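You operate a simulated robot arm through the tools that you are given. There is no shell and no other tool. Be economical: measure what you need, move in short steps, check, and stop when the job is done.

Carry out the task below with a simulated robot arm. There is one attempt and no reset: what you move stays moved.

TASK
Retime the clamped motor to turn Left; prove it at the gauge box.
Fine: cover off, ring's stripe to the housing's line for that way, cover back on; the clamp stays locked, the pieces beside the mat stay.

Only the result counts: the job must be done as asked and must still hold three seconds after the hand-in. Knocking over, shifting, dropping, spilling or breaking anything else fails it. A push-on lid holds only when it is set on centred and level and pressed home; a screw cap is set on level and turned clockwise until tight.

THE ROBOT
A 7-joint arm with a two-finger parallel gripper, fixed in place. Base frame: the origin is at the foot of the arm, x ahead of it, y to its left, z up; the work surface is at about z = 800. Readings come in mm, rad, newtons and seconds.
With the tool pointing down near the work surface it reaches from about 240 to 680 mm from the base axis. Its first joint turns from -1.152 to 1.152 rad. Payload 2.4 kg.
The TCP is the grasp point between the finger pads, 30 mm short of the fingertips. In the tool frame z runs along the fingers and y along their closing line. Largest opening 94 mm; finger width 28, thickness 10; the body of the gripper, 50 by 96 mm, starts 55 mm behind the TCP.
Orientation is told as [roll, pitch, yaw] about the base's x, y, z axes, in that order, counted from this pose: with the fingers straight down and closing along the base's y, the tool's x points along the base's -x, its y along +y and its z along -z.

THE INTERFACE
- The arm moves only by the tool arm_command. Its argument "commands" is a list of rows, each an object of numbers (a shift or turn left out is 0, a gripper value left out holds the last): "x", "y", "z": the shift along the tool's x, y, z in units of 25 mm (1.0 is 25 mm); "rx", "ry", "rz": the turn, a rotation vector about the tool's x, y, z in units of 5 degrees (1.0 is 5 degrees); "gripper": the closure in counts, from 0 (fully open) to 255 (shut). In form: [{"x": .., "y": .., "z": .., "rx": .., "ry": .., "rz": .., "gripper": ..}, ...]. A call has 1 to 12 rows; each row shifts and turns the commanded pose from where the row before left it, along the tool's axes as they then stand. A call with a number of a shift or a turn outside -1 to 1 is refused whole. A row lasts 0.2 s, in which the tool goes at most 50 mm and 0.15 rad; a call with a longer step from one row to the next is refused whole, and so is a gripper value outside its range. Where a pose cannot be reached the arm comes as near as it can. A force on the tool above 40 N (or 10 N above the force at the start of the call, whichever is more), or a blocked arm, ends the call early, and 0.2 s more pass. The fingers move at their own pace (about 153 mm/s each) and stop on an object; they squeeze with about 32 N. The grip force told is the motor's: it shows also when the fingers shut on nothing. Time passes only in rows, and 0.2 s behind the last, so rows that do not move let the fingers close. The reply holds the time, the measured pose of the TCP, the force on the tool along the base axes, the opening and the grip force, in the units named above and with some noise, with the torque about the TCP (base axes, N m) and any sound that the robot's microphone picked up, and new pictures: "show" is both (left out), scene, wrist or none.
- Cameras (640 x 400 px; columns grow to the right, rows downward): "scene" is fixed at [49.1, 492.2, 1440.4]; the picture's right is [-0.57, -0.82, 0.00], its down [-0.50, 0.35, -0.79] and it looks along [0.65, -0.45, -0.61] (base axes); focal length 244 px, centre (320, 200). "wrist" rides on the gripper at [76, 14, -103] in the tool frame; the picture's right is [-0.18, 0.98, 0.00], its down [-0.75, -0.14, -0.64] and it looks along [-0.63, -0.12, 0.77] (tool axes); focal length 243 px, centre (320, 200). There is no depth. A picture from a camera that has moved, and an enlarged one, comes with that camera's place and axes in the base frame and with its lens.
- zoom(camera, box): a new picture of the part [left, top, right, bottom] of that camera's present view, enlarged. The clock stands still meanwhile.
- close_job(): hands the job in; it is judged then, once.

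Work in short steps. Places have to be worked out from the pictures, the camera data and where the tool is seen: move nearer, look again, correct. Check each grasp and each placing, and mend what went wrong. You have 120 turns and 200 pictures in all, those below and enlarged ones among them. Open the gripper and draw the arm clear of the work before you hand the job in, unless the task says otherwise; then end with one line.

The tools are called after ">>>" as a command line: name --argument value ..., lists and objects as JSON in quotes. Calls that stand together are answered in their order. arm_command: Moves the arm, as the interface text tells. Its arguments: {"type":"object","properties":{"commands":{"type":"array","items":{"type":"object","properties":{"x":{"type":"number"},"y":{"type":"number"},"z":{"type":"number"},"rx":{"type":"number"},"ry":{"type":"number"},"rz":{"type":"number"},"gripper":{"type":"number"}}}},"show":{"type":"string","enum":["both","scene","wrist","none"]}},"required":["commands"]} The other tools are called the same way: zoom (camera, box) takes an enlarged picture of a part of a camera's view; close_job () hands the job in.

At the start:

```text
time_s: 0.0
eef_pos: [278.1, 280.5, 1224.9]
orientation: [-0.001, -0.001, -0.001]
wrist_force: [0.9, -0.5, 0.8]
torque: [0.01, 0.03, -0.02]
grip_width: 94.0
gripper_force: 0.0
```

scene: 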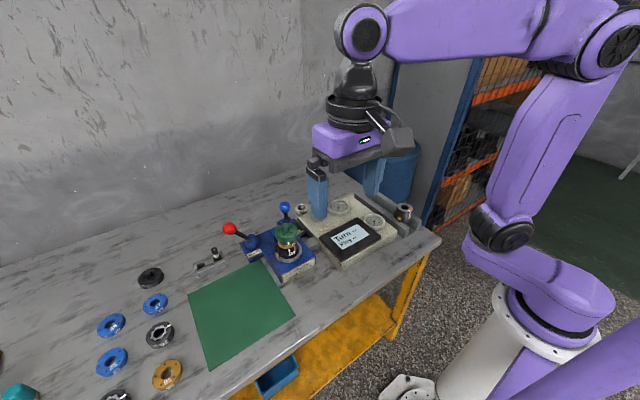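
wrist: 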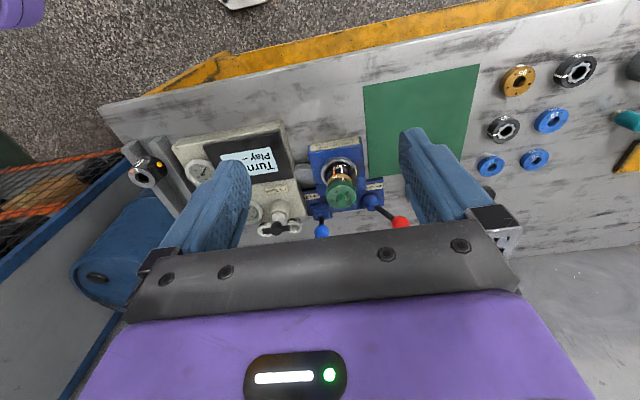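

I'll look closely at the motor, clamp and gauge box first.

>>> zoom --camera "scene" --box '[180, 160, 440, 320]'

>>> zoom --camera "wrist" --box '[120, 110, 440, 260]'

```text
2.46 times, centred on (310, 240) of scene
camera zoom: at [49.1, 492.2, 1440.4], right [-0.57, -0.82, 0.0], down [-0.5, 0.35, -0.79], along [0.65, -0.45, -0.61], focal length 601 px, centre (345, 102)
```

zoom: 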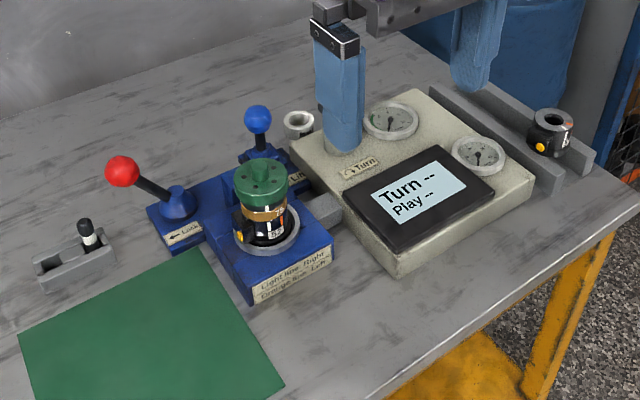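

```text
2.00 times, centred on (280, 185) of wrist
camera zoom: at [202.6, 295.3, 1326.6], right [0.18, 0.98, 0.0], down [0.75, -0.14, 0.64], along [0.63, -0.12, -0.77], focal length 485 px, centre (400, 230)
```

zoom: 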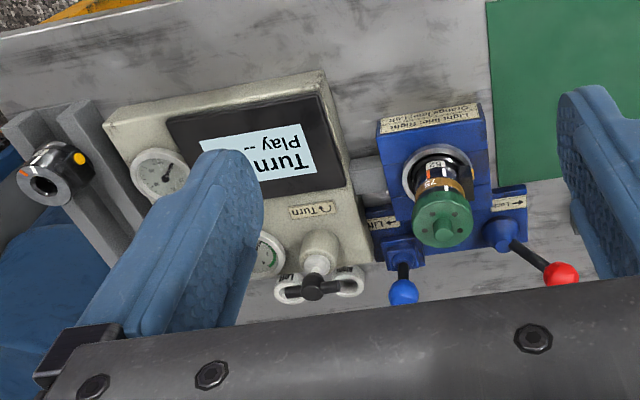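

The plate reads "Light line: Right / Orange line: Left", so I need the orange line. I put the motor at about (540, 276), with its top at about z = 910. I'll move closer to see the details.

>>> arm_command --commands '[{"x": -1, "z": 1}, {"x": -1, "z": 1}, {"x": -1, "z": 1}, {"x": -1, "z": 1}, {"x": -1, "z": 1}, {"z": 1}]'

>>> zoom --camera "wrist" --box '[200, 60, 440, 210]'

>>> zoom --camera "scene" --box '[230, 200, 330, 290]'

```text
time_s: 1.4
eef_pos: [402.6, 282.5, 1071.5]
orientation: [0.0, 0.0, -0.001]
wrist_force: [-0.3, 0.5, 0.4]
torque: [-0.01, 0.03, 0.01]
grip_width: 94.2
gripper_force: 0.0
camera wrist: at [327.3, 296.7, 1174.8], right [0.18, 0.98, 0.0], down [0.75, -0.14, 0.64], along [0.63, -0.12, -0.77], focal length 243 px, centre (320, 200)
```

scene: 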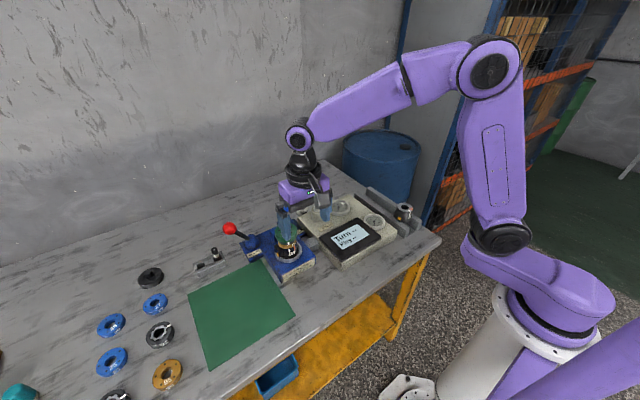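
wrist: 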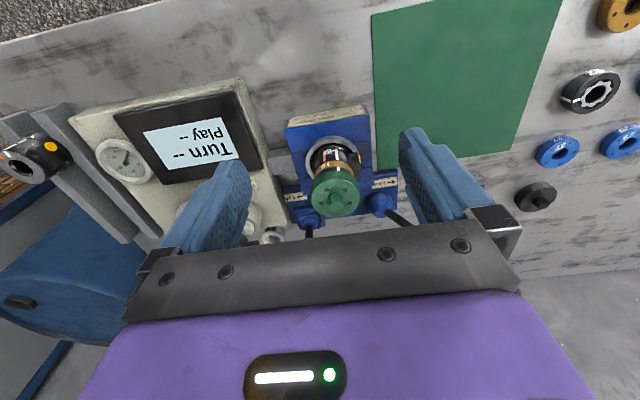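

```text
2.67 times, centred on (320, 135) of wrist
camera zoom: at [327.3, 296.7, 1174.8], right [0.18, 0.98, 0.0], down [0.75, -0.14, 0.64], along [0.63, -0.12, -0.77], focal length 647 px, centre (320, 373)
```

zoom: 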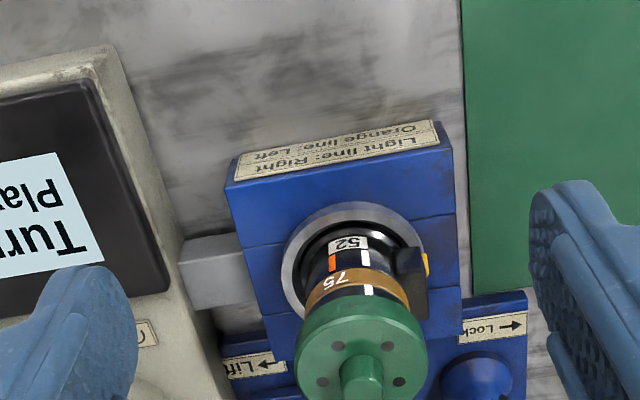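

```text
4.44 times, centred on (280, 245) of scene
camera zoom: at [49.1, 492.2, 1440.4], right [-0.57, -0.82, 0.0], down [-0.5, 0.35, -0.79], along [0.65, -0.45, -0.61], focal length 1085 px, centre (498, 0)
```

zoom: 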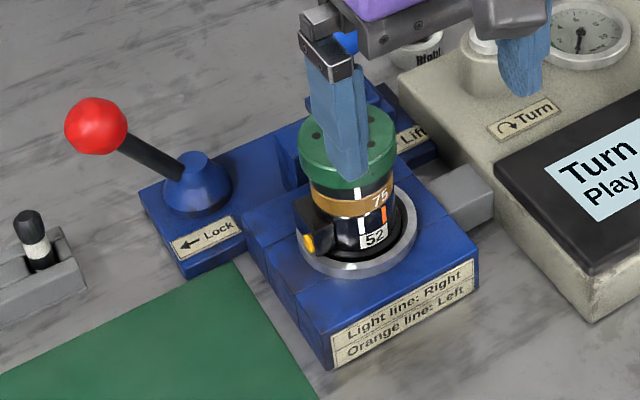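

The ring stripe is on the light line at the moment (Right), with the orange line beside it towards -y on the robot-facing side. I'll come closer to inspect the cover, ring and gauge knob.

>>> arm_command --commands '[{"x": -1, "z": 1}, {"x": -1, "z": 1}, {"z": 1}, {"z": 1}, {"z": 1}]' --show "wrist"

>>> zoom --camera "wrist" --box '[240, 80, 420, 230]'

>>> zoom --camera "scene" --box '[290, 180, 420, 270]'

```text
time_s: 2.6
eef_pos: [451.2, 281.7, 948.6]
orientation: [0.0, 0.0, 0.0]
wrist_force: [0.1, 0.3, 0.5]
torque: [0.02, 0.0, 0.01]
grip_width: 94.3
gripper_force: 0.1
camera wrist: at [375.9, 296.1, 1051.3], right [0.18, 0.98, 0.0], down [0.75, -0.14, 0.64], along [0.63, -0.12, -0.77], focal length 243 px, centre (320, 200)
```

wrist: 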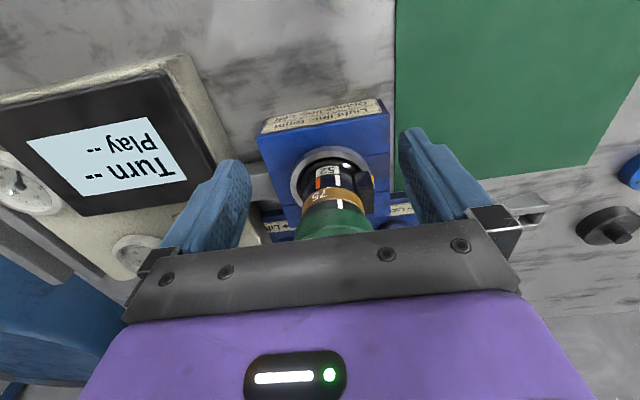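

```text
2.67 times, centred on (330, 155) of wrist
camera zoom: at [375.9, 296.1, 1051.3], right [0.18, 0.98, 0.0], down [0.75, -0.14, 0.64], along [0.63, -0.12, -0.77], focal length 647 px, centre (293, 320)
```

zoom: 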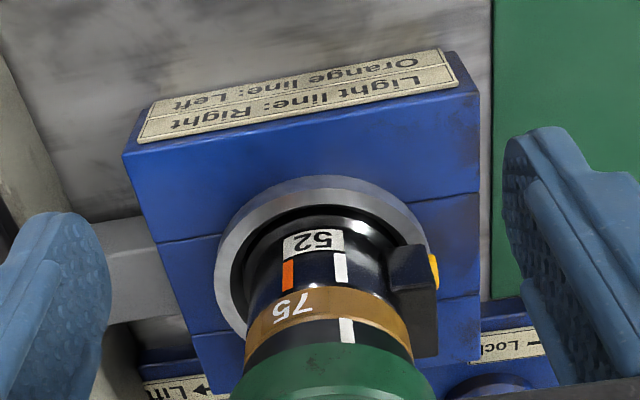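

```text
4.44 times, centred on (355, 225) of scene
camera zoom: at [49.1, 492.2, 1440.4], right [-0.57, -0.82, 0.0], down [-0.5, 0.35, -0.79], along [0.65, -0.45, -0.61], focal length 1085 px, centre (164, 89)
```

zoom: 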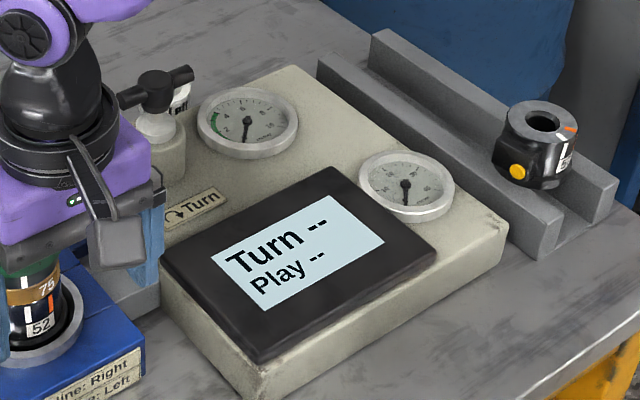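

Triangulating from both views, the cover's top centre is at about (546, 277, 910) and it is about 66 mm wide. The motor has a bump on its +y side, so I'll yaw -60° to keep the fingers clear of it, then go above the cover.

>>> arm_command --commands '[{"z": -1}, {"z": -1}, {"rz": 1}, {"rz": 1}, {"rz": 1}, {"rz": 1}, {"rz": 1}, {"rz": 1}, {"rz": 1}, {"rz": 1}, {"rz": 1}, {"rz": 1}]' --show "none"

>>> arm_command --commands '[{"rz": 1}, {"rz": 1}, {"x": -0.52, "y": 0.8}, {"x": -0.52, "y": 0.8}, {"x": -0.52, "y": 0.8}, {"x": -0.52, "y": 0.8}]'

```text
time_s: 5.2
eef_pos: [453.0, 280.9, 997.6]
orientation: [0.001, 0.001, -0.877]
wrist_force: [0.2, -0.4, 0.4]
torque: [-0.04, -0.04, 0.01]
grip_width: 94.0
gripper_force: 0.1
```

```text
time_s: 6.6
eef_pos: [547.6, 274.4, 999.8]
orientation: [-0.001, 0.0, -1.049]
wrist_force: [1.0, 0.1, 0.3]
torque: [0.0, 0.02, 0.03]
grip_width: 93.8
gripper_force: 0.0
camera wrist: at [523.2, 347.8, 1101.6], right [0.94, 0.33, 0.0], down [0.25, -0.72, 0.64], along [0.21, -0.61, -0.77], focal length 243 px, centre (320, 200)
```

scene: 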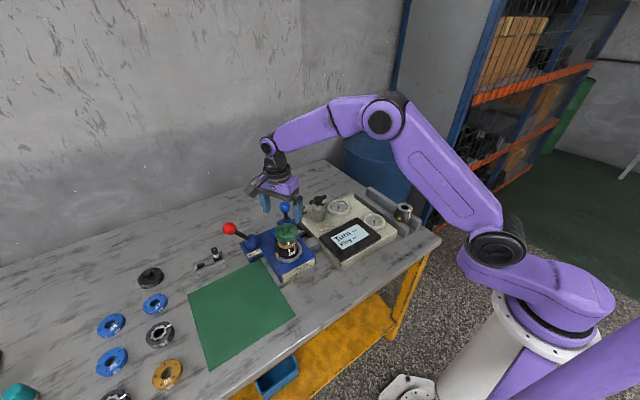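
wrist: 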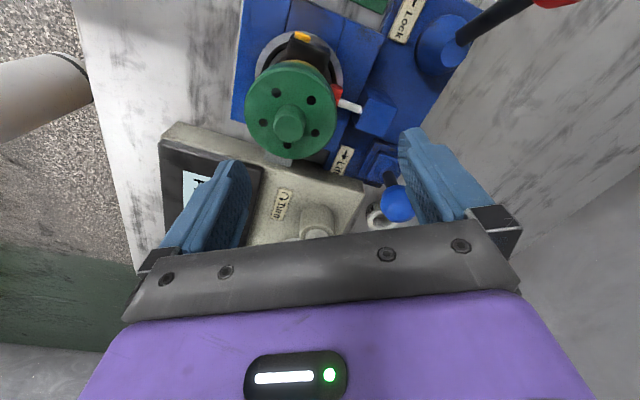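

The wrist view now suggests the cover is nearer x = 526. I'll refine that with enlarged views.

>>> zoom --camera "scene" --box '[240, 200, 340, 290]'

>>> zoom --camera "wrist" --box '[220, 10, 440, 170]'

```text
4.44 times, centred on (290, 245) of scene
camera zoom: at [49.0, 492.2, 1440.4], right [-0.57, -0.82, 0.0], down [-0.5, 0.35, -0.79], along [0.65, -0.45, -0.61], focal length 1085 px, centre (453, 0)
```

zoom: 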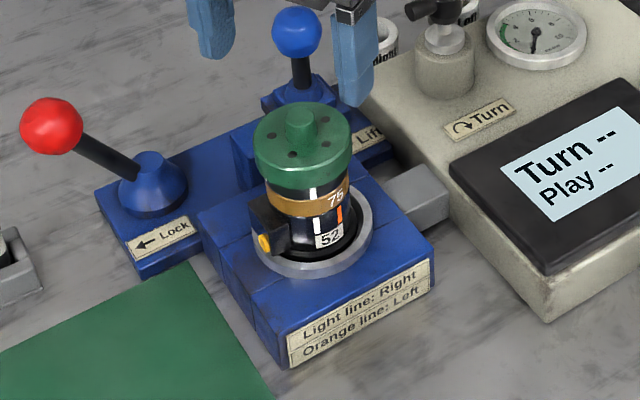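

```text
2.50 times, centred on (330, 90) of wrist
camera zoom: at [523.2, 347.8, 1101.6], right [0.94, 0.33, 0.0], down [0.25, -0.72, 0.64], along [0.21, -0.61, -0.77], focal length 606 px, centre (295, 475)
```

zoom: 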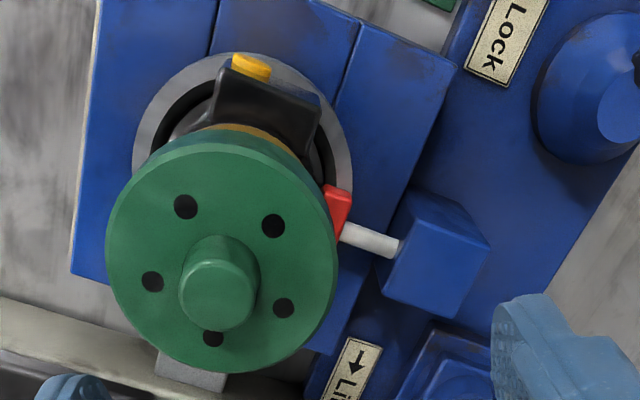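

Refined, the cover centre is about (525, 280), the top is at z ≈ 937, the bottom at about 919, and it is about 62 mm wide. A red pad sits under it at azimuth ~40° and the bump at ~109°. I'll turn so the fingers close along x and centre the gripper above it.

>>> arm_command --commands '[{"rz": 1}, {"rz": 1}, {"rz": 1}, {"rz": 1}, {"rz": 1}, {"rz": 1}, {"x": 0.22, "y": -0.9}, {"z": 0.4}]'

```text
time_s: 8.4
eef_pos: [526.4, 281.4, 989.7]
orientation: [0.001, -0.001, -1.571]
wrist_force: [0.0, -0.8, -0.5]
torque: [0.02, 0.03, 0.0]
grip_width: 93.8
gripper_force: 0.0
camera wrist: at [541.3, 357.2, 1091.4], right [0.98, -0.19, 0.0], down [-0.14, -0.75, 0.64], along [-0.12, -0.63, -0.77], focal length 243 px, centre (320, 200)
```

scene: 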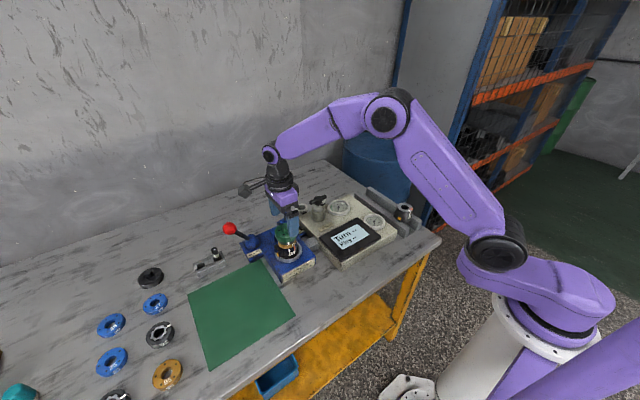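
wrist: 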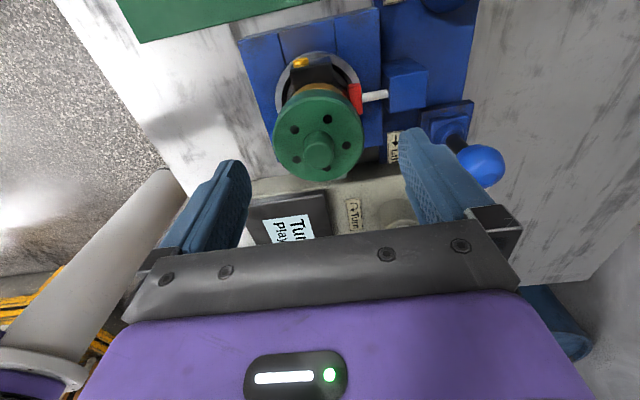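

The image agrees with a centre of (526, 283). I'll descend so the fingertips reach about z = 918, then close.

>>> arm_command --commands '[{"x": 0.06, "z": 0.6}, {"z": 0.6}, {"z": 0.4}, {}, {"gripper": 255}, {}, {}]'

>>> zoom --camera "scene" --box '[240, 180, 340, 290]'

```text
time_s: 10.0
eef_pos: [526.3, 282.7, 950.6]
orientation: [0.0, 0.002, -1.571]
wrist_force: [0.1, -0.6, -0.1]
torque: [0.02, 0.03, 0.03]
grip_width: 63.4
gripper_force: 32.0
camera wrist: at [541.7, 358.5, 1051.6], right [0.98, -0.18, 0.0], down [-0.14, -0.75, 0.64], along [-0.12, -0.63, -0.77], focal length 243 px, centre (320, 200)
```

scene: 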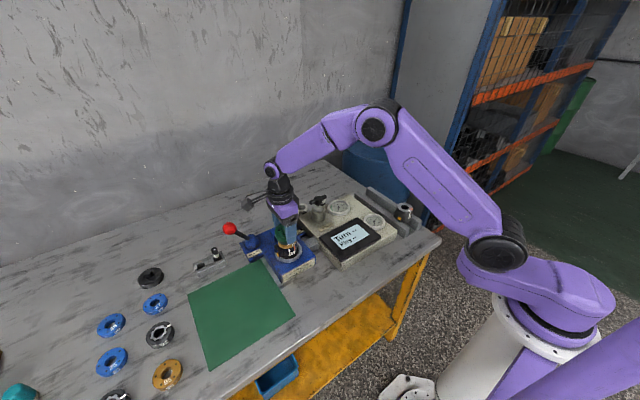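
wrist: 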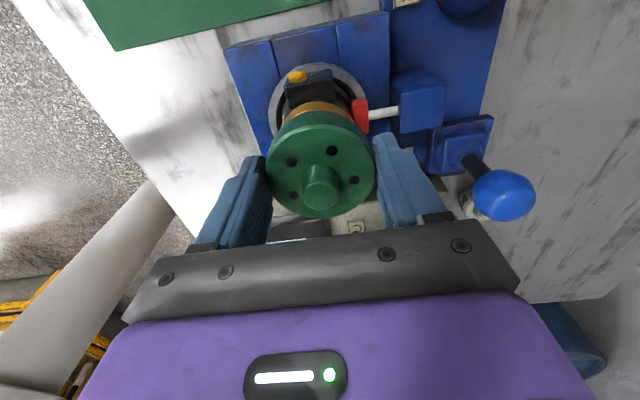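

```text
3.64 times, centred on (290, 235) of scene
camera zoom: at [49.1, 492.2, 1440.4], right [-0.57, -0.82, 0.0], down [-0.5, 0.35, -0.79], along [0.65, -0.45, -0.61], focal length 888 px, centre (429, 73)
```

zoom: 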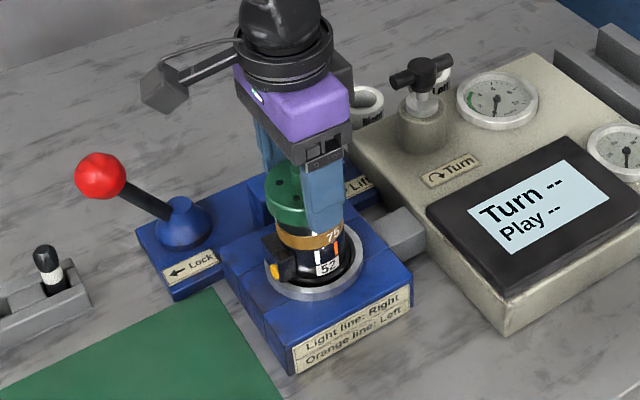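

The grip is firm at 63.4 mm. I'll try a gentle lift first to find out whether the cover is push-on or screwed.

>>> arm_command --commands '[{"z": -0.1}, {"z": -0.1}, {}]' --show "wrist"

```text
time_s: 10.8
eef_pos: [526.1, 284.8, 955.7]
orientation: [0.0, 0.001, -1.572]
wrist_force: [0.2, 0.9, -3.0]
torque: [-0.01, -0.01, -0.01]
grip_width: 63.1
gripper_force: 31.8
camera wrist: at [540.6, 359.1, 1056.7], right [0.98, -0.18, 0.0], down [-0.14, -0.75, 0.64], along [-0.12, -0.63, -0.77], focal length 243 px, centre (320, 200)
```

wrist: 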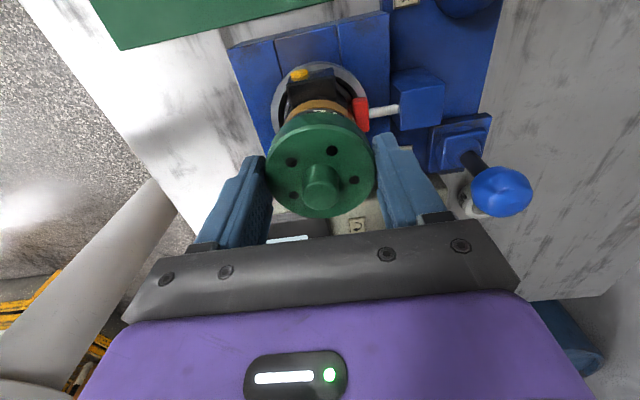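

It came up freely, carrying only its own weight (3 N), so it is a push-on cover. I'll lift it clear.

>>> arm_command --commands '[{"z": -0.5}, {"z": -1}, {"z": -1}, {}]'

>>> zoom --camera "scene" --box '[240, 180, 340, 290]'

>>> zoom --camera "wrist" --box '[220, 0, 440, 150]'

```text
time_s: 11.8
eef_pos: [526.2, 281.2, 1017.8]
orientation: [-0.002, -0.001, -1.572]
wrist_force: [0.0, 0.1, -2.9]
torque: [0.0, 0.01, -0.02]
grip_width: 63.6
gripper_force: 31.7
camera wrist: at [540.7, 357.8, 1119.5], right [0.98, -0.18, 0.0], down [-0.14, -0.75, 0.64], along [-0.12, -0.63, -0.77], focal length 243 px, centre (320, 200)
```

scene: 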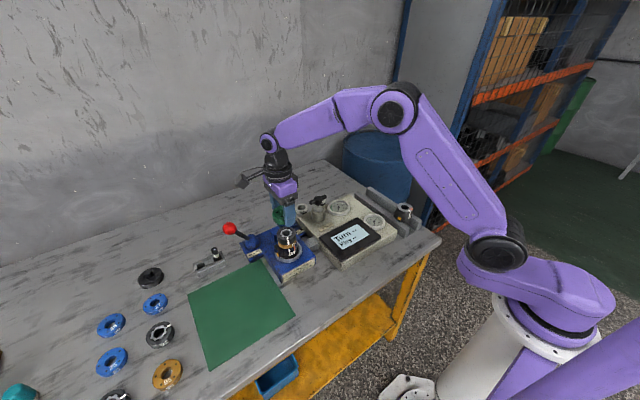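
wrist: 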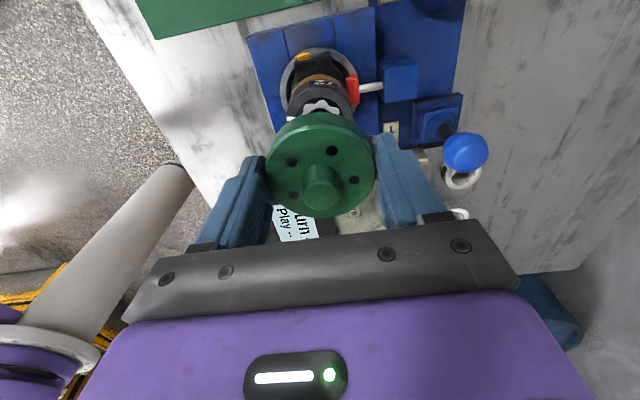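

```text
3.64 times, centred on (290, 235) of scene
camera zoom: at [49.1, 492.2, 1440.4], right [-0.57, -0.82, 0.0], down [-0.5, 0.35, -0.79], along [0.65, -0.45, -0.61], focal length 888 px, centre (429, 73)
```

zoom: 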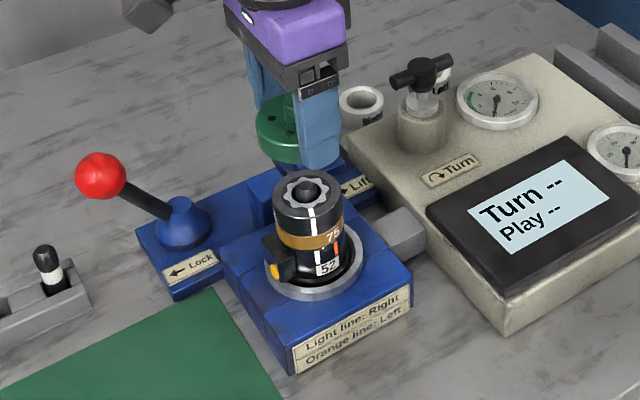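

```text
2.67 times, centred on (330, 75) of wrist
camera zoom: at [540.7, 357.8, 1119.5], right [0.98, -0.18, 0.0], down [-0.14, -0.75, 0.64], along [-0.12, -0.63, -0.77], focal length 647 px, centre (293, 533)
```

zoom: 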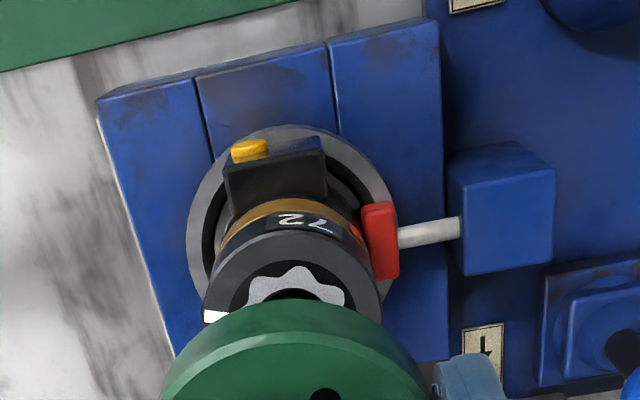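

The ring now shows: a dark splined ring with a white stripe, currently on the light line. I'll carry the cover to the near part of the green mat, about (460, 430).

>>> arm_command --commands '[{"x": 0.993, "y": -0.44}, {"x": 0.993, "y": -0.44}, {"x": 0.993, "y": -0.44}, {"x": 0.993, "y": -0.44}, {"x": 0.993, "y": -0.44}, {"x": 0.993, "y": -0.44}, {"z": 1}, {"z": 1}, {"z": 1}, {"z": 1}, {"z": 1}, {}]'

```text
time_s: 14.4
eef_pos: [458.3, 432.1, 891.0]
orientation: [-0.001, 0.002, -1.57]
wrist_force: [-0.2, -0.3, -2.9]
torque: [0.02, 0.03, 0.0]
grip_width: 63.4
gripper_force: 32.2
camera wrist: at [473.7, 508.4, 994.0], right [0.98, -0.18, 0.0], down [-0.14, -0.75, 0.64], along [-0.12, -0.63, -0.77], focal length 243 px, centre (320, 200)
```

scene: 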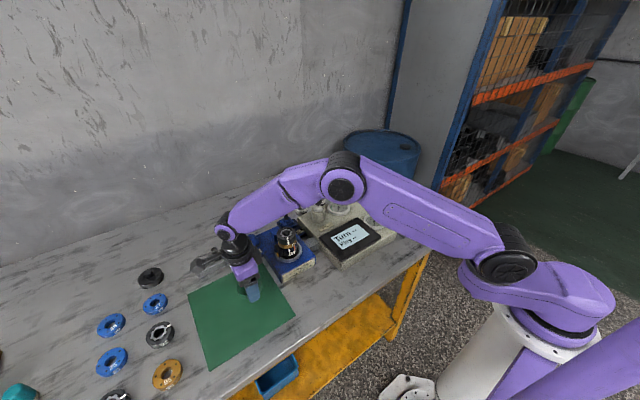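
wrist: 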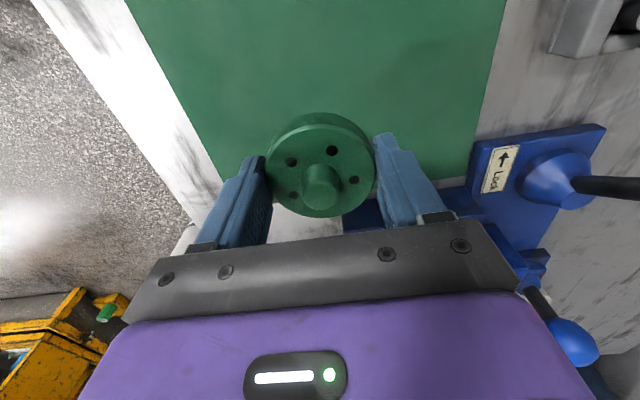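

The cover is over the mat and clear of the clamp. I'll lower it in fine steps until the force reading shows contact.

>>> arm_command --commands '[{"z": 1}, {"z": 0.7}, {"z": 0.2}, {"z": 0.1}, {"z": 0.1}, {}]' --show "none"

```text
time_s: 15.8
eef_pos: [460.0, 430.8, 839.4]
orientation: [0.0, -0.001, -1.572]
wrist_force: [-1.0, -0.5, -3.3]
torque: [0.03, 0.0, 0.01]
grip_width: 63.5
gripper_force: 32.2
```

>>> arm_command --commands '[{"z": 0.1}, {"z": 0.1}, {"z": 0.06}, {}]' --show "scene"

>>> zoom --camera "scene" --box '[180, 230, 320, 330]'

```text
time_s: 16.8
eef_pos: [460.4, 432.5, 832.1]
orientation: [0.001, 0.001, -1.57]
wrist_force: [-2.8, -2.8, 7.8]
torque: [-0.13, 0.45, 0.04]
grip_width: 63.4
gripper_force: 31.9
```

scene: 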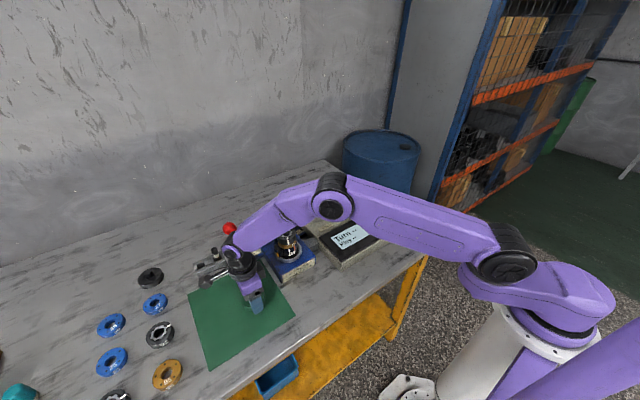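

```text
4.00 times, centred on (250, 280) of scene
camera zoom: at [48.9, 492.0, 1440.5], right [-0.57, -0.82, 0.0], down [-0.5, 0.35, -0.79], along [0.65, -0.45, -0.61], focal length 976 px, centre (600, -120)
```

zoom: 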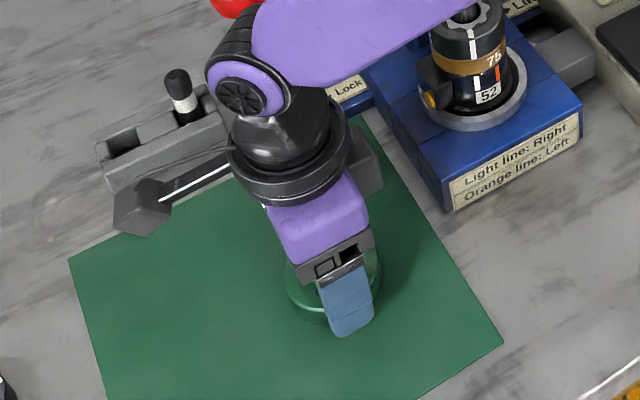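

It has made contact at TCP z = 832. I'll open and retreat upward to a view over the motor.

>>> arm_command --commands '[{"gripper": 0}, {}, {"z": -1}, {"z": -1}, {"z": -1}, {"z": -1}, {}]'

```text
time_s: 18.4
eef_pos: [461.2, 430.8, 932.8]
orientation: [-0.001, 0.0, -1.573]
wrist_force: [0.5, 0.3, 0.0]
torque: [0.0, -0.03, -0.03]
grip_width: 94.2
gripper_force: 0.1
camera wrist: at [476.1, 506.5, 1035.2], right [0.98, -0.18, 0.0], down [-0.14, -0.75, 0.64], along [-0.12, -0.63, -0.77], focal length 243 px, centre (320, 200)
```

scene: 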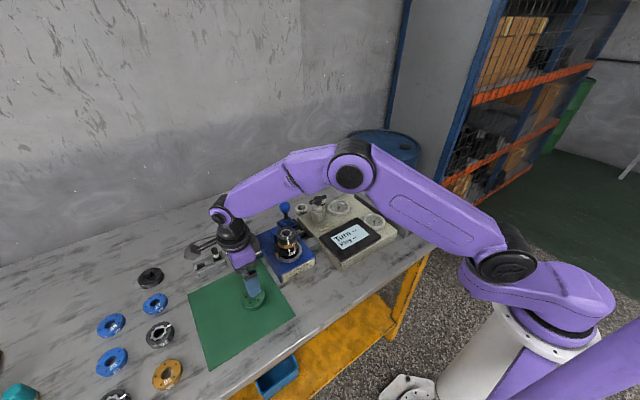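
wrist: 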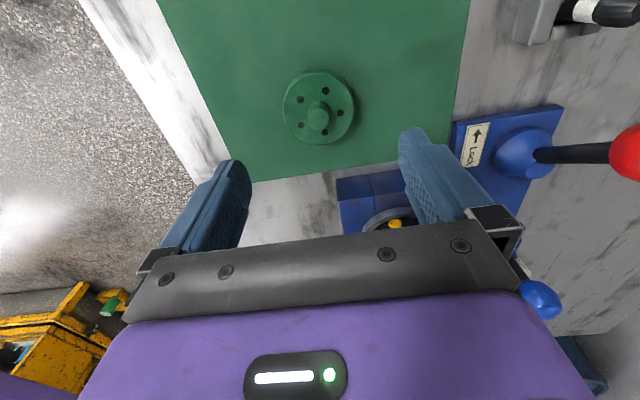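

The cover sits flat on the mat at about (460, 431). Now I'll rise, yaw to -45° and go over the motor to look at the ring.

>>> arm_command --commands '[{"z": -1}, {"z": -1}, {"rz": -1}, {"rz": -1}, {"rz": -1}, {"rz": -1}, {"rz": -1}, {"rz": -1}, {"rz": -1}, {"rz": -1}, {"rz": -1}]' --show "none"

>>> arm_command --commands '[{"x": -0.869, "y": -0.343}, {"x": -0.869, "y": -0.343}, {"x": -0.869, "y": -0.343}, {"x": -0.869, "y": -0.343}, {"x": -0.869, "y": -0.343}, {"x": -0.869, "y": -0.343}, {"x": -0.869, "y": -0.343}, {}]'

>>> zoom --camera "wrist" --box '[240, 50, 420, 200]'

>>> zoom --camera "scene" --box '[255, 215, 320, 280]'

```text
time_s: 20.8
eef_pos: [460.4, 431.5, 983.2]
orientation: [0.001, 0.0, -0.785]
wrist_force: [0.3, 0.1, 1.3]
torque: [-0.05, 0.01, 0.04]
grip_width: 93.8
gripper_force: 0.0
```

```text
time_s: 22.6
eef_pos: [524.8, 281.6, 983.3]
orientation: [0.0, 0.001, -0.784]
wrist_force: [0.2, 0.0, 0.1]
torque: [-0.01, -0.03, 0.03]
grip_width: 94.1
gripper_force: 0.0
camera wrist: at [481.4, 346.0, 1085.5], right [0.83, 0.56, 0.0], down [0.43, -0.63, 0.64], along [0.36, -0.53, -0.77], focal length 243 px, centre (320, 200)
```

scene: 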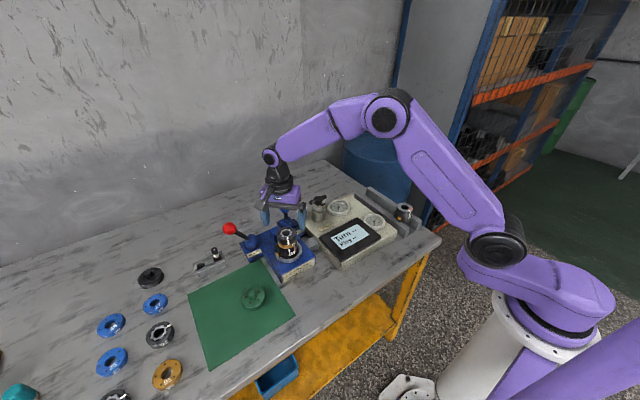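
wrist: 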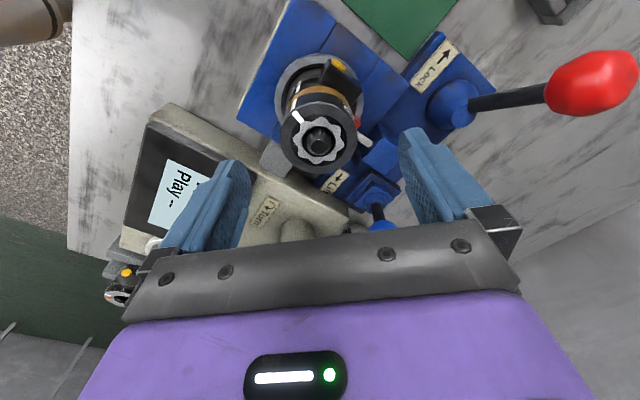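

```text
2.67 times, centred on (330, 125) of wrist
camera zoom: at [481.4, 346.0, 1085.5], right [0.83, 0.56, 0.0], down [0.43, -0.63, 0.64], along [0.36, -0.53, -0.77], focal length 647 px, centre (293, 400)
```

zoom: 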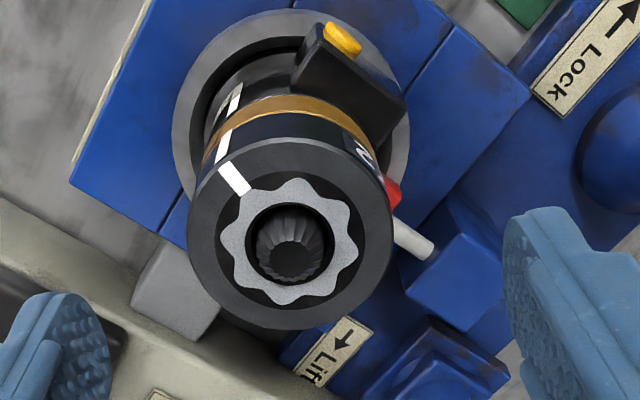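

```text
6.15 times, centred on (288, 248) of scene
camera zoom: at [49.1, 492.2, 1440.4], right [-0.57, -0.82, 0.0], down [-0.5, 0.35, -0.79], along [0.65, -0.45, -0.61], focal length 1502 px, centre (520, -92)
```

zoom: 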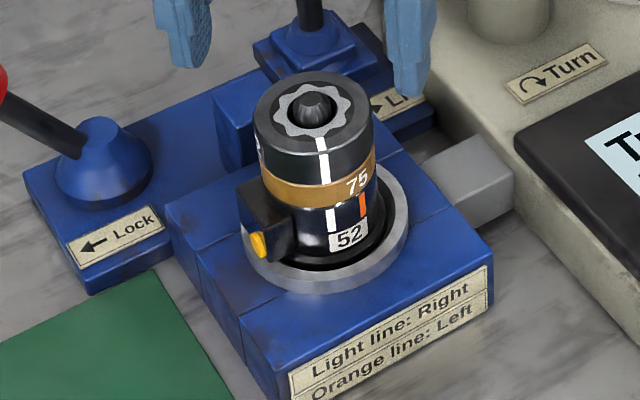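

The ring is clear: centre (525.5, 280), OD about 56 mm, top z ≈ 920, stripe on the light line. The orange line is about 36° counter-clockwise seen from above. I'll descend with the tips just around the ring (about z = 906) and grip.

>>> arm_command --commands '[{"x": -0.03, "y": -0.02, "z": 0.7}, {"z": 0.7}, {"z": 0.5}, {}, {"gripper": 255}, {}, {}]'

>>> zoom --camera "wrist" --box '[230, 50, 430, 220]'

>>> zoom --camera "scene" --box '[255, 205, 320, 280]'

```text
time_s: 24.2
eef_pos: [524.6, 281.1, 935.8]
orientation: [0.001, 0.0, -0.785]
wrist_force: [0.2, -0.4, -0.7]
torque: [-0.02, -0.03, 0.01]
grip_width: 52.5
gripper_force: 32.7
camera wrist: at [481.5, 344.7, 1037.6], right [0.83, 0.56, 0.0], down [0.43, -0.63, 0.64], along [0.36, -0.53, -0.77], focal length 243 px, centre (320, 200)
```

scene: 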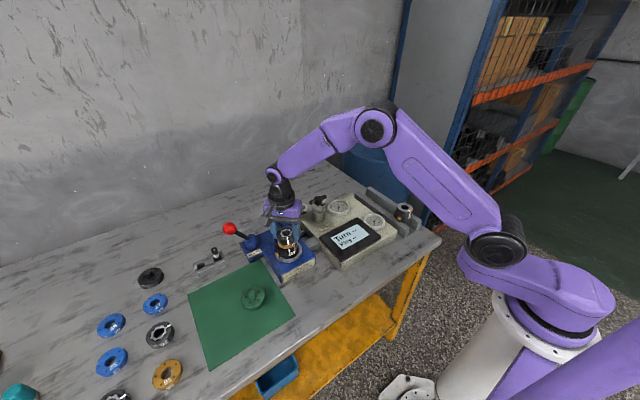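
wrist: 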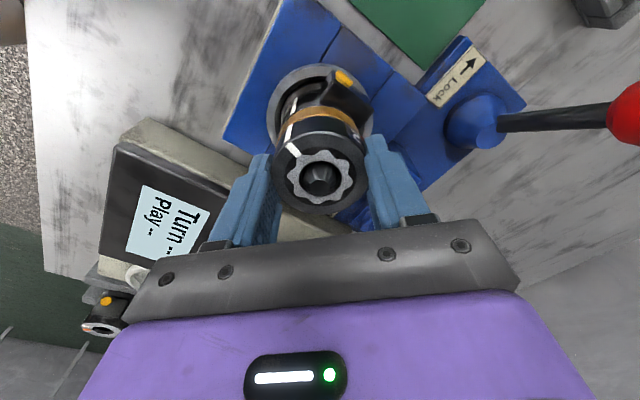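

```text
2.35 times, centred on (330, 135) of wrist
camera zoom: at [481.5, 344.7, 1037.6], right [0.83, 0.56, 0.0], down [0.43, -0.63, 0.64], along [0.36, -0.53, -0.77], focal length 571 px, centre (296, 353)
```

zoom: 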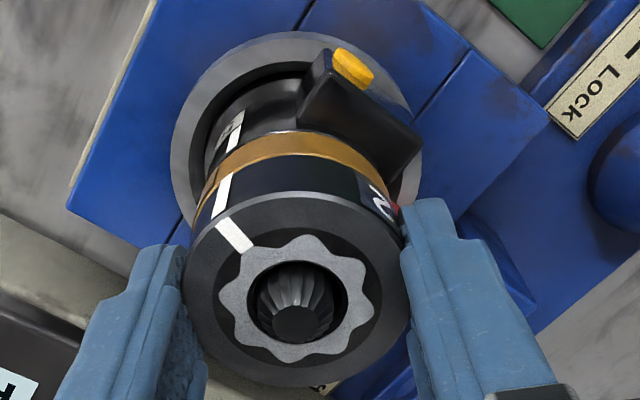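

```text
5.33 times, centred on (288, 242) of scene
camera zoom: at [49.1, 492.2, 1440.4], right [-0.57, -0.82, 0.0], down [-0.5, 0.35, -0.79], along [0.65, -0.45, -0.61], focal length 1302 px, centre (493, -27)
```

zoom: 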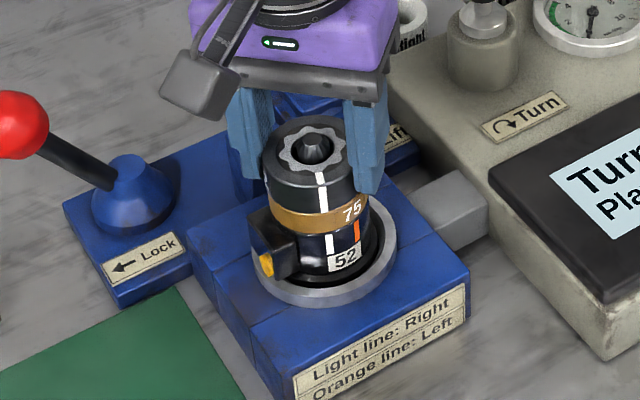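

The grip on the ring is firm (52.5 mm). I'll turn 10° counter-clockwise as a test, watching torque and the stripe.

>>> arm_command --commands '[{"rz": -0.5}, {"rz": -0.5}, {"rz": -0.5}, {"rz": -0.5}, {}]' --show "wrist"

>>> zoom --camera "scene" --box '[255, 205, 320, 280]'

```text
time_s: 25.4
eef_pos: [525.1, 281.2, 934.3]
orientation: [0.0, 0.002, -0.611]
wrist_force: [0.0, 1.3, 3.8]
torque: [-0.01, 0.15, 0.06]
grip_width: 52.4
gripper_force: 31.9
camera wrist: at [471.4, 336.2, 1037.6], right [0.71, 0.7, 0.0], down [0.54, -0.55, 0.64], along [0.45, -0.46, -0.77], focal length 243 px, centre (320, 200)
```

wrist: 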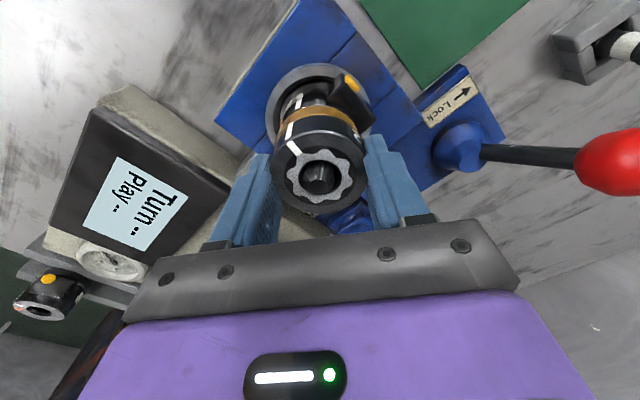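

```text
5.33 times, centred on (288, 242) of scene
camera zoom: at [49.0, 492.2, 1440.4], right [-0.57, -0.82, 0.0], down [-0.5, 0.35, -0.79], along [0.65, -0.45, -0.61], focal length 1302 px, centre (493, -27)
```

zoom: 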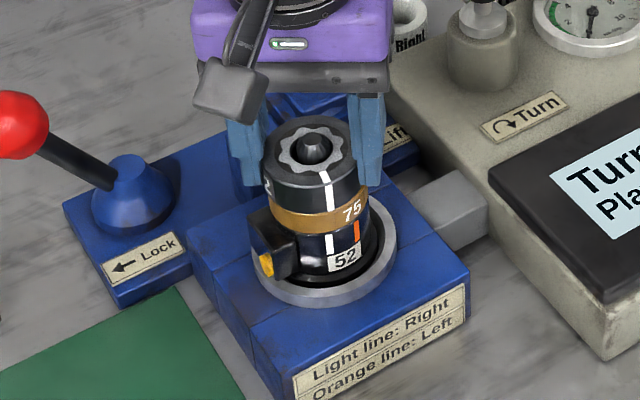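

The ring turns with the gripper, and the bronze band and housing stay put. I'll go another 20°.

>>> arm_command --commands '[{"rz": -0.8}, {"rz": -0.8}, {"rz": -0.8}, {"rz": -0.8}, {"rz": -0.8}, {}]' --show "none"

>>> zoom --camera "scene" --box '[265, 215, 315, 270]'

>>> zoom --camera "wrist" --box '[240, 50, 400, 220]'

```text
time_s: 26.8
eef_pos: [524.9, 279.8, 935.6]
orientation: [-0.001, 0.001, -0.259]
wrist_force: [0.3, 3.2, 8.7]
torque: [0.17, 0.08, 0.05]
grip_width: 51.7
gripper_force: 31.7
```

```text
7.27 times, centred on (290, 242) of scene
camera zoom: at [48.9, 492.2, 1440.4], right [-0.57, -0.82, 0.0], down [-0.5, 0.35, -0.79], along [0.65, -0.45, -0.61], focal length 1775 px, centre (538, -109)
```

zoom: 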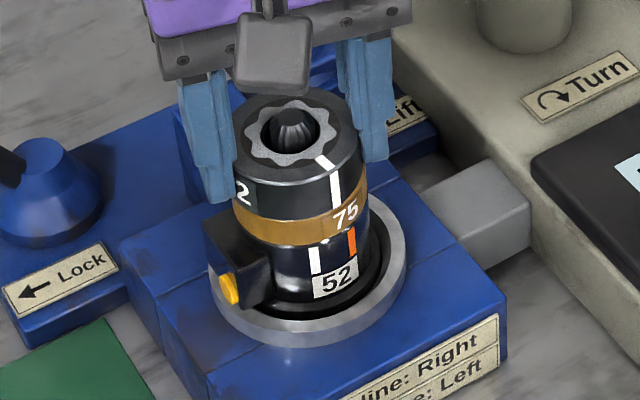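

```text
2.35 times, centred on (320, 135) of wrist
camera zoom: at [455.0, 314.3, 1037.3], right [0.43, 0.9, 0.0], down [0.69, -0.33, 0.64], along [0.58, -0.28, -0.77], focal length 571 px, centre (320, 353)
```

zoom: 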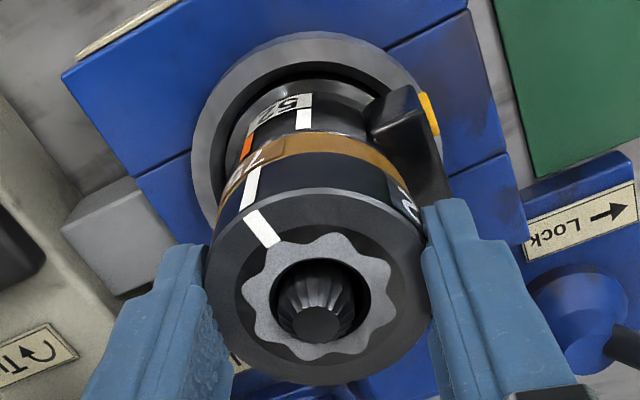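

About 7-10° remain. The vertical force is creeping up (a finger is near the bump), so I'll release, raise 3 mm, back off 25° and regrip.

>>> arm_command --commands '[{"gripper": 100}, {}, {"z": -0.14}, {"rz": 1}, {"rz": 1}, {"rz": 1}, {"rz": 1}, {"rz": 1}, {}]' --show "none"

>>> zoom --camera "wrist" --box '[240, 50, 400, 220]'

>>> zoom --camera "scene" --box '[265, 215, 315, 270]'

```text
time_s: 28.8
eef_pos: [524.3, 280.9, 940.0]
orientation: [0.001, 0.0, -0.699]
wrist_force: [-0.8, -0.1, 0.2]
torque: [-0.01, 0.0, 0.02]
grip_width: 56.8
gripper_force: 0.1
```

```text
2.35 times, centred on (320, 135) of wrist
camera zoom: at [476.7, 340.6, 1041.6], right [0.77, 0.63, 0.0], down [0.49, -0.59, 0.64], along [0.41, -0.5, -0.77], focal length 571 px, centre (320, 353)
```

zoom: 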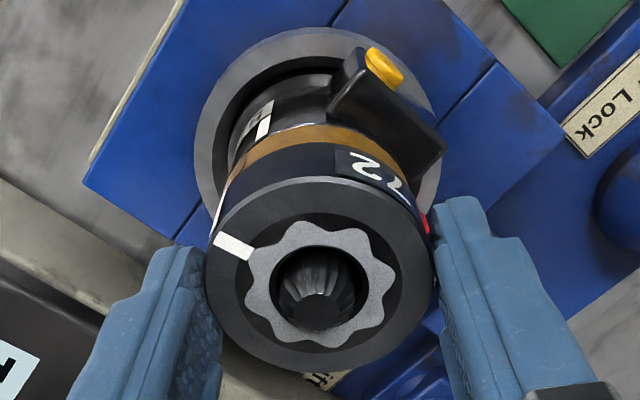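

```text
7.27 times, centred on (290, 242) of scene
camera zoom: at [49.1, 492.2, 1440.4], right [-0.57, -0.82, 0.0], down [-0.5, 0.35, -0.79], along [0.65, -0.45, -0.61], focal length 1775 px, centre (538, -109)
```

zoom: 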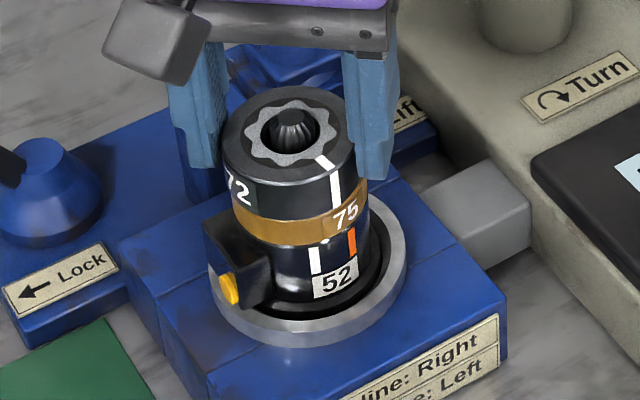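

The ring held its position. I'll regrip and turn 7° more.

>>> arm_command --commands '[{"gripper": 255}, {}, {}, {"rz": -0.7}, {"rz": -0.7}, {}]' --show "none"

>>> zoom --camera "scene" --box '[265, 215, 315, 270]'

```text
time_s: 30.2
eef_pos: [525.2, 282.2, 939.2]
orientation: [0.002, -0.001, -0.576]
wrist_force: [-0.3, 1.6, 2.9]
torque: [0.02, 0.15, -0.05]
grip_width: 55.3
gripper_force: 31.6
```

```text
7.27 times, centred on (290, 242) of scene
camera zoom: at [49.0, 492.2, 1440.4], right [-0.57, -0.82, 0.0], down [-0.5, 0.35, -0.79], along [0.65, -0.45, -0.61], focal length 1775 px, centre (538, -109)
```

zoom: 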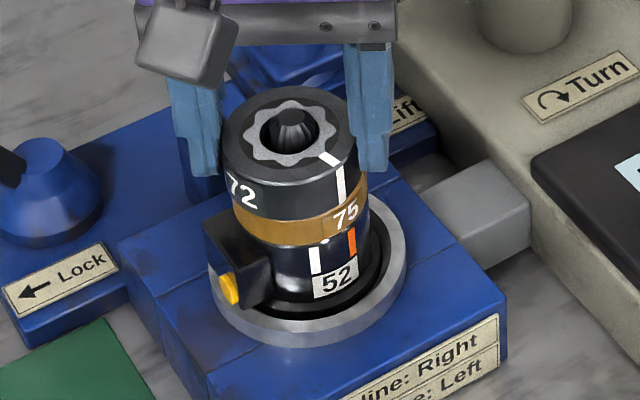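

This is close now. I'll release, rise, and swing the wrist camera round to face the orange line directly for a precise check.

>>> arm_command --commands '[{"gripper": 60}, {}, {"z": -0.8}, {"z": -0.8, "rz": -1}, {"rz": -1}, {"rz": -1}, {"rz": -1}, {"rz": -1}, {"rz": -1}, {"rz": -1}, {"rz": -1}, {"rz": -1}]' --show "none"

>>> arm_command --commands '[{"rz": -1}, {"rz": -0.6}, {}]' --show "wrist"

>>> zoom --camera "wrist" --box '[260, 70, 380, 170]'

```text
time_s: 32.8
eef_pos: [524.1, 281.4, 979.8]
orientation: [0.001, 0.0, 0.212]
wrist_force: [0.6, 0.7, 1.4]
torque: [-0.02, -0.02, 0.03]
grip_width: 72.0
gripper_force: 0.1
```

```text
time_s: 33.6
eef_pos: [525.9, 282.2, 978.5]
orientation: [-0.001, 0.0, 0.35]
wrist_force: [-0.1, -0.8, 0.0]
torque: [-0.04, -0.01, 0.01]
grip_width: 72.2
gripper_force: 0.0
camera wrist: at [449.5, 268.2, 1081.0], right [-0.16, 0.99, 0.0], down [0.76, 0.13, 0.64], along [0.63, 0.1, -0.77], focal length 243 px, centre (320, 200)
```

wrist: 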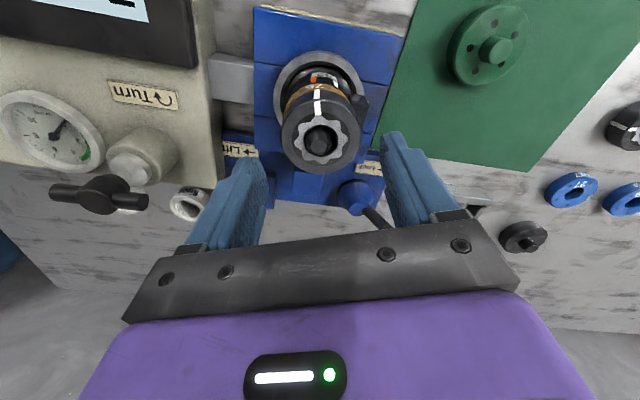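

```text
4.00 times, centred on (320, 120) of wrist
camera zoom: at [449.5, 268.2, 1081.0], right [-0.16, 0.99, 0.0], down [0.76, 0.13, 0.64], along [0.63, 0.1, -0.77], focal length 970 px, centre (320, 520)
```

zoom: 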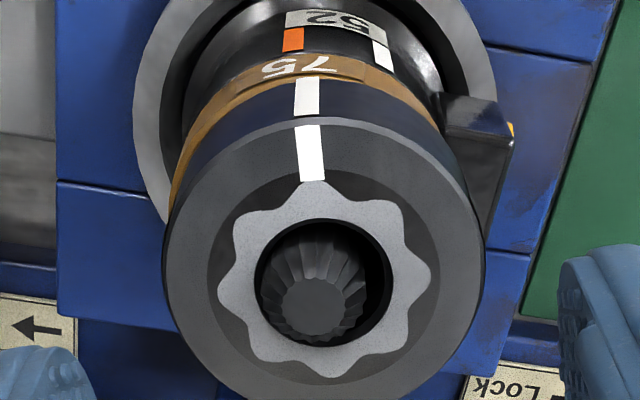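

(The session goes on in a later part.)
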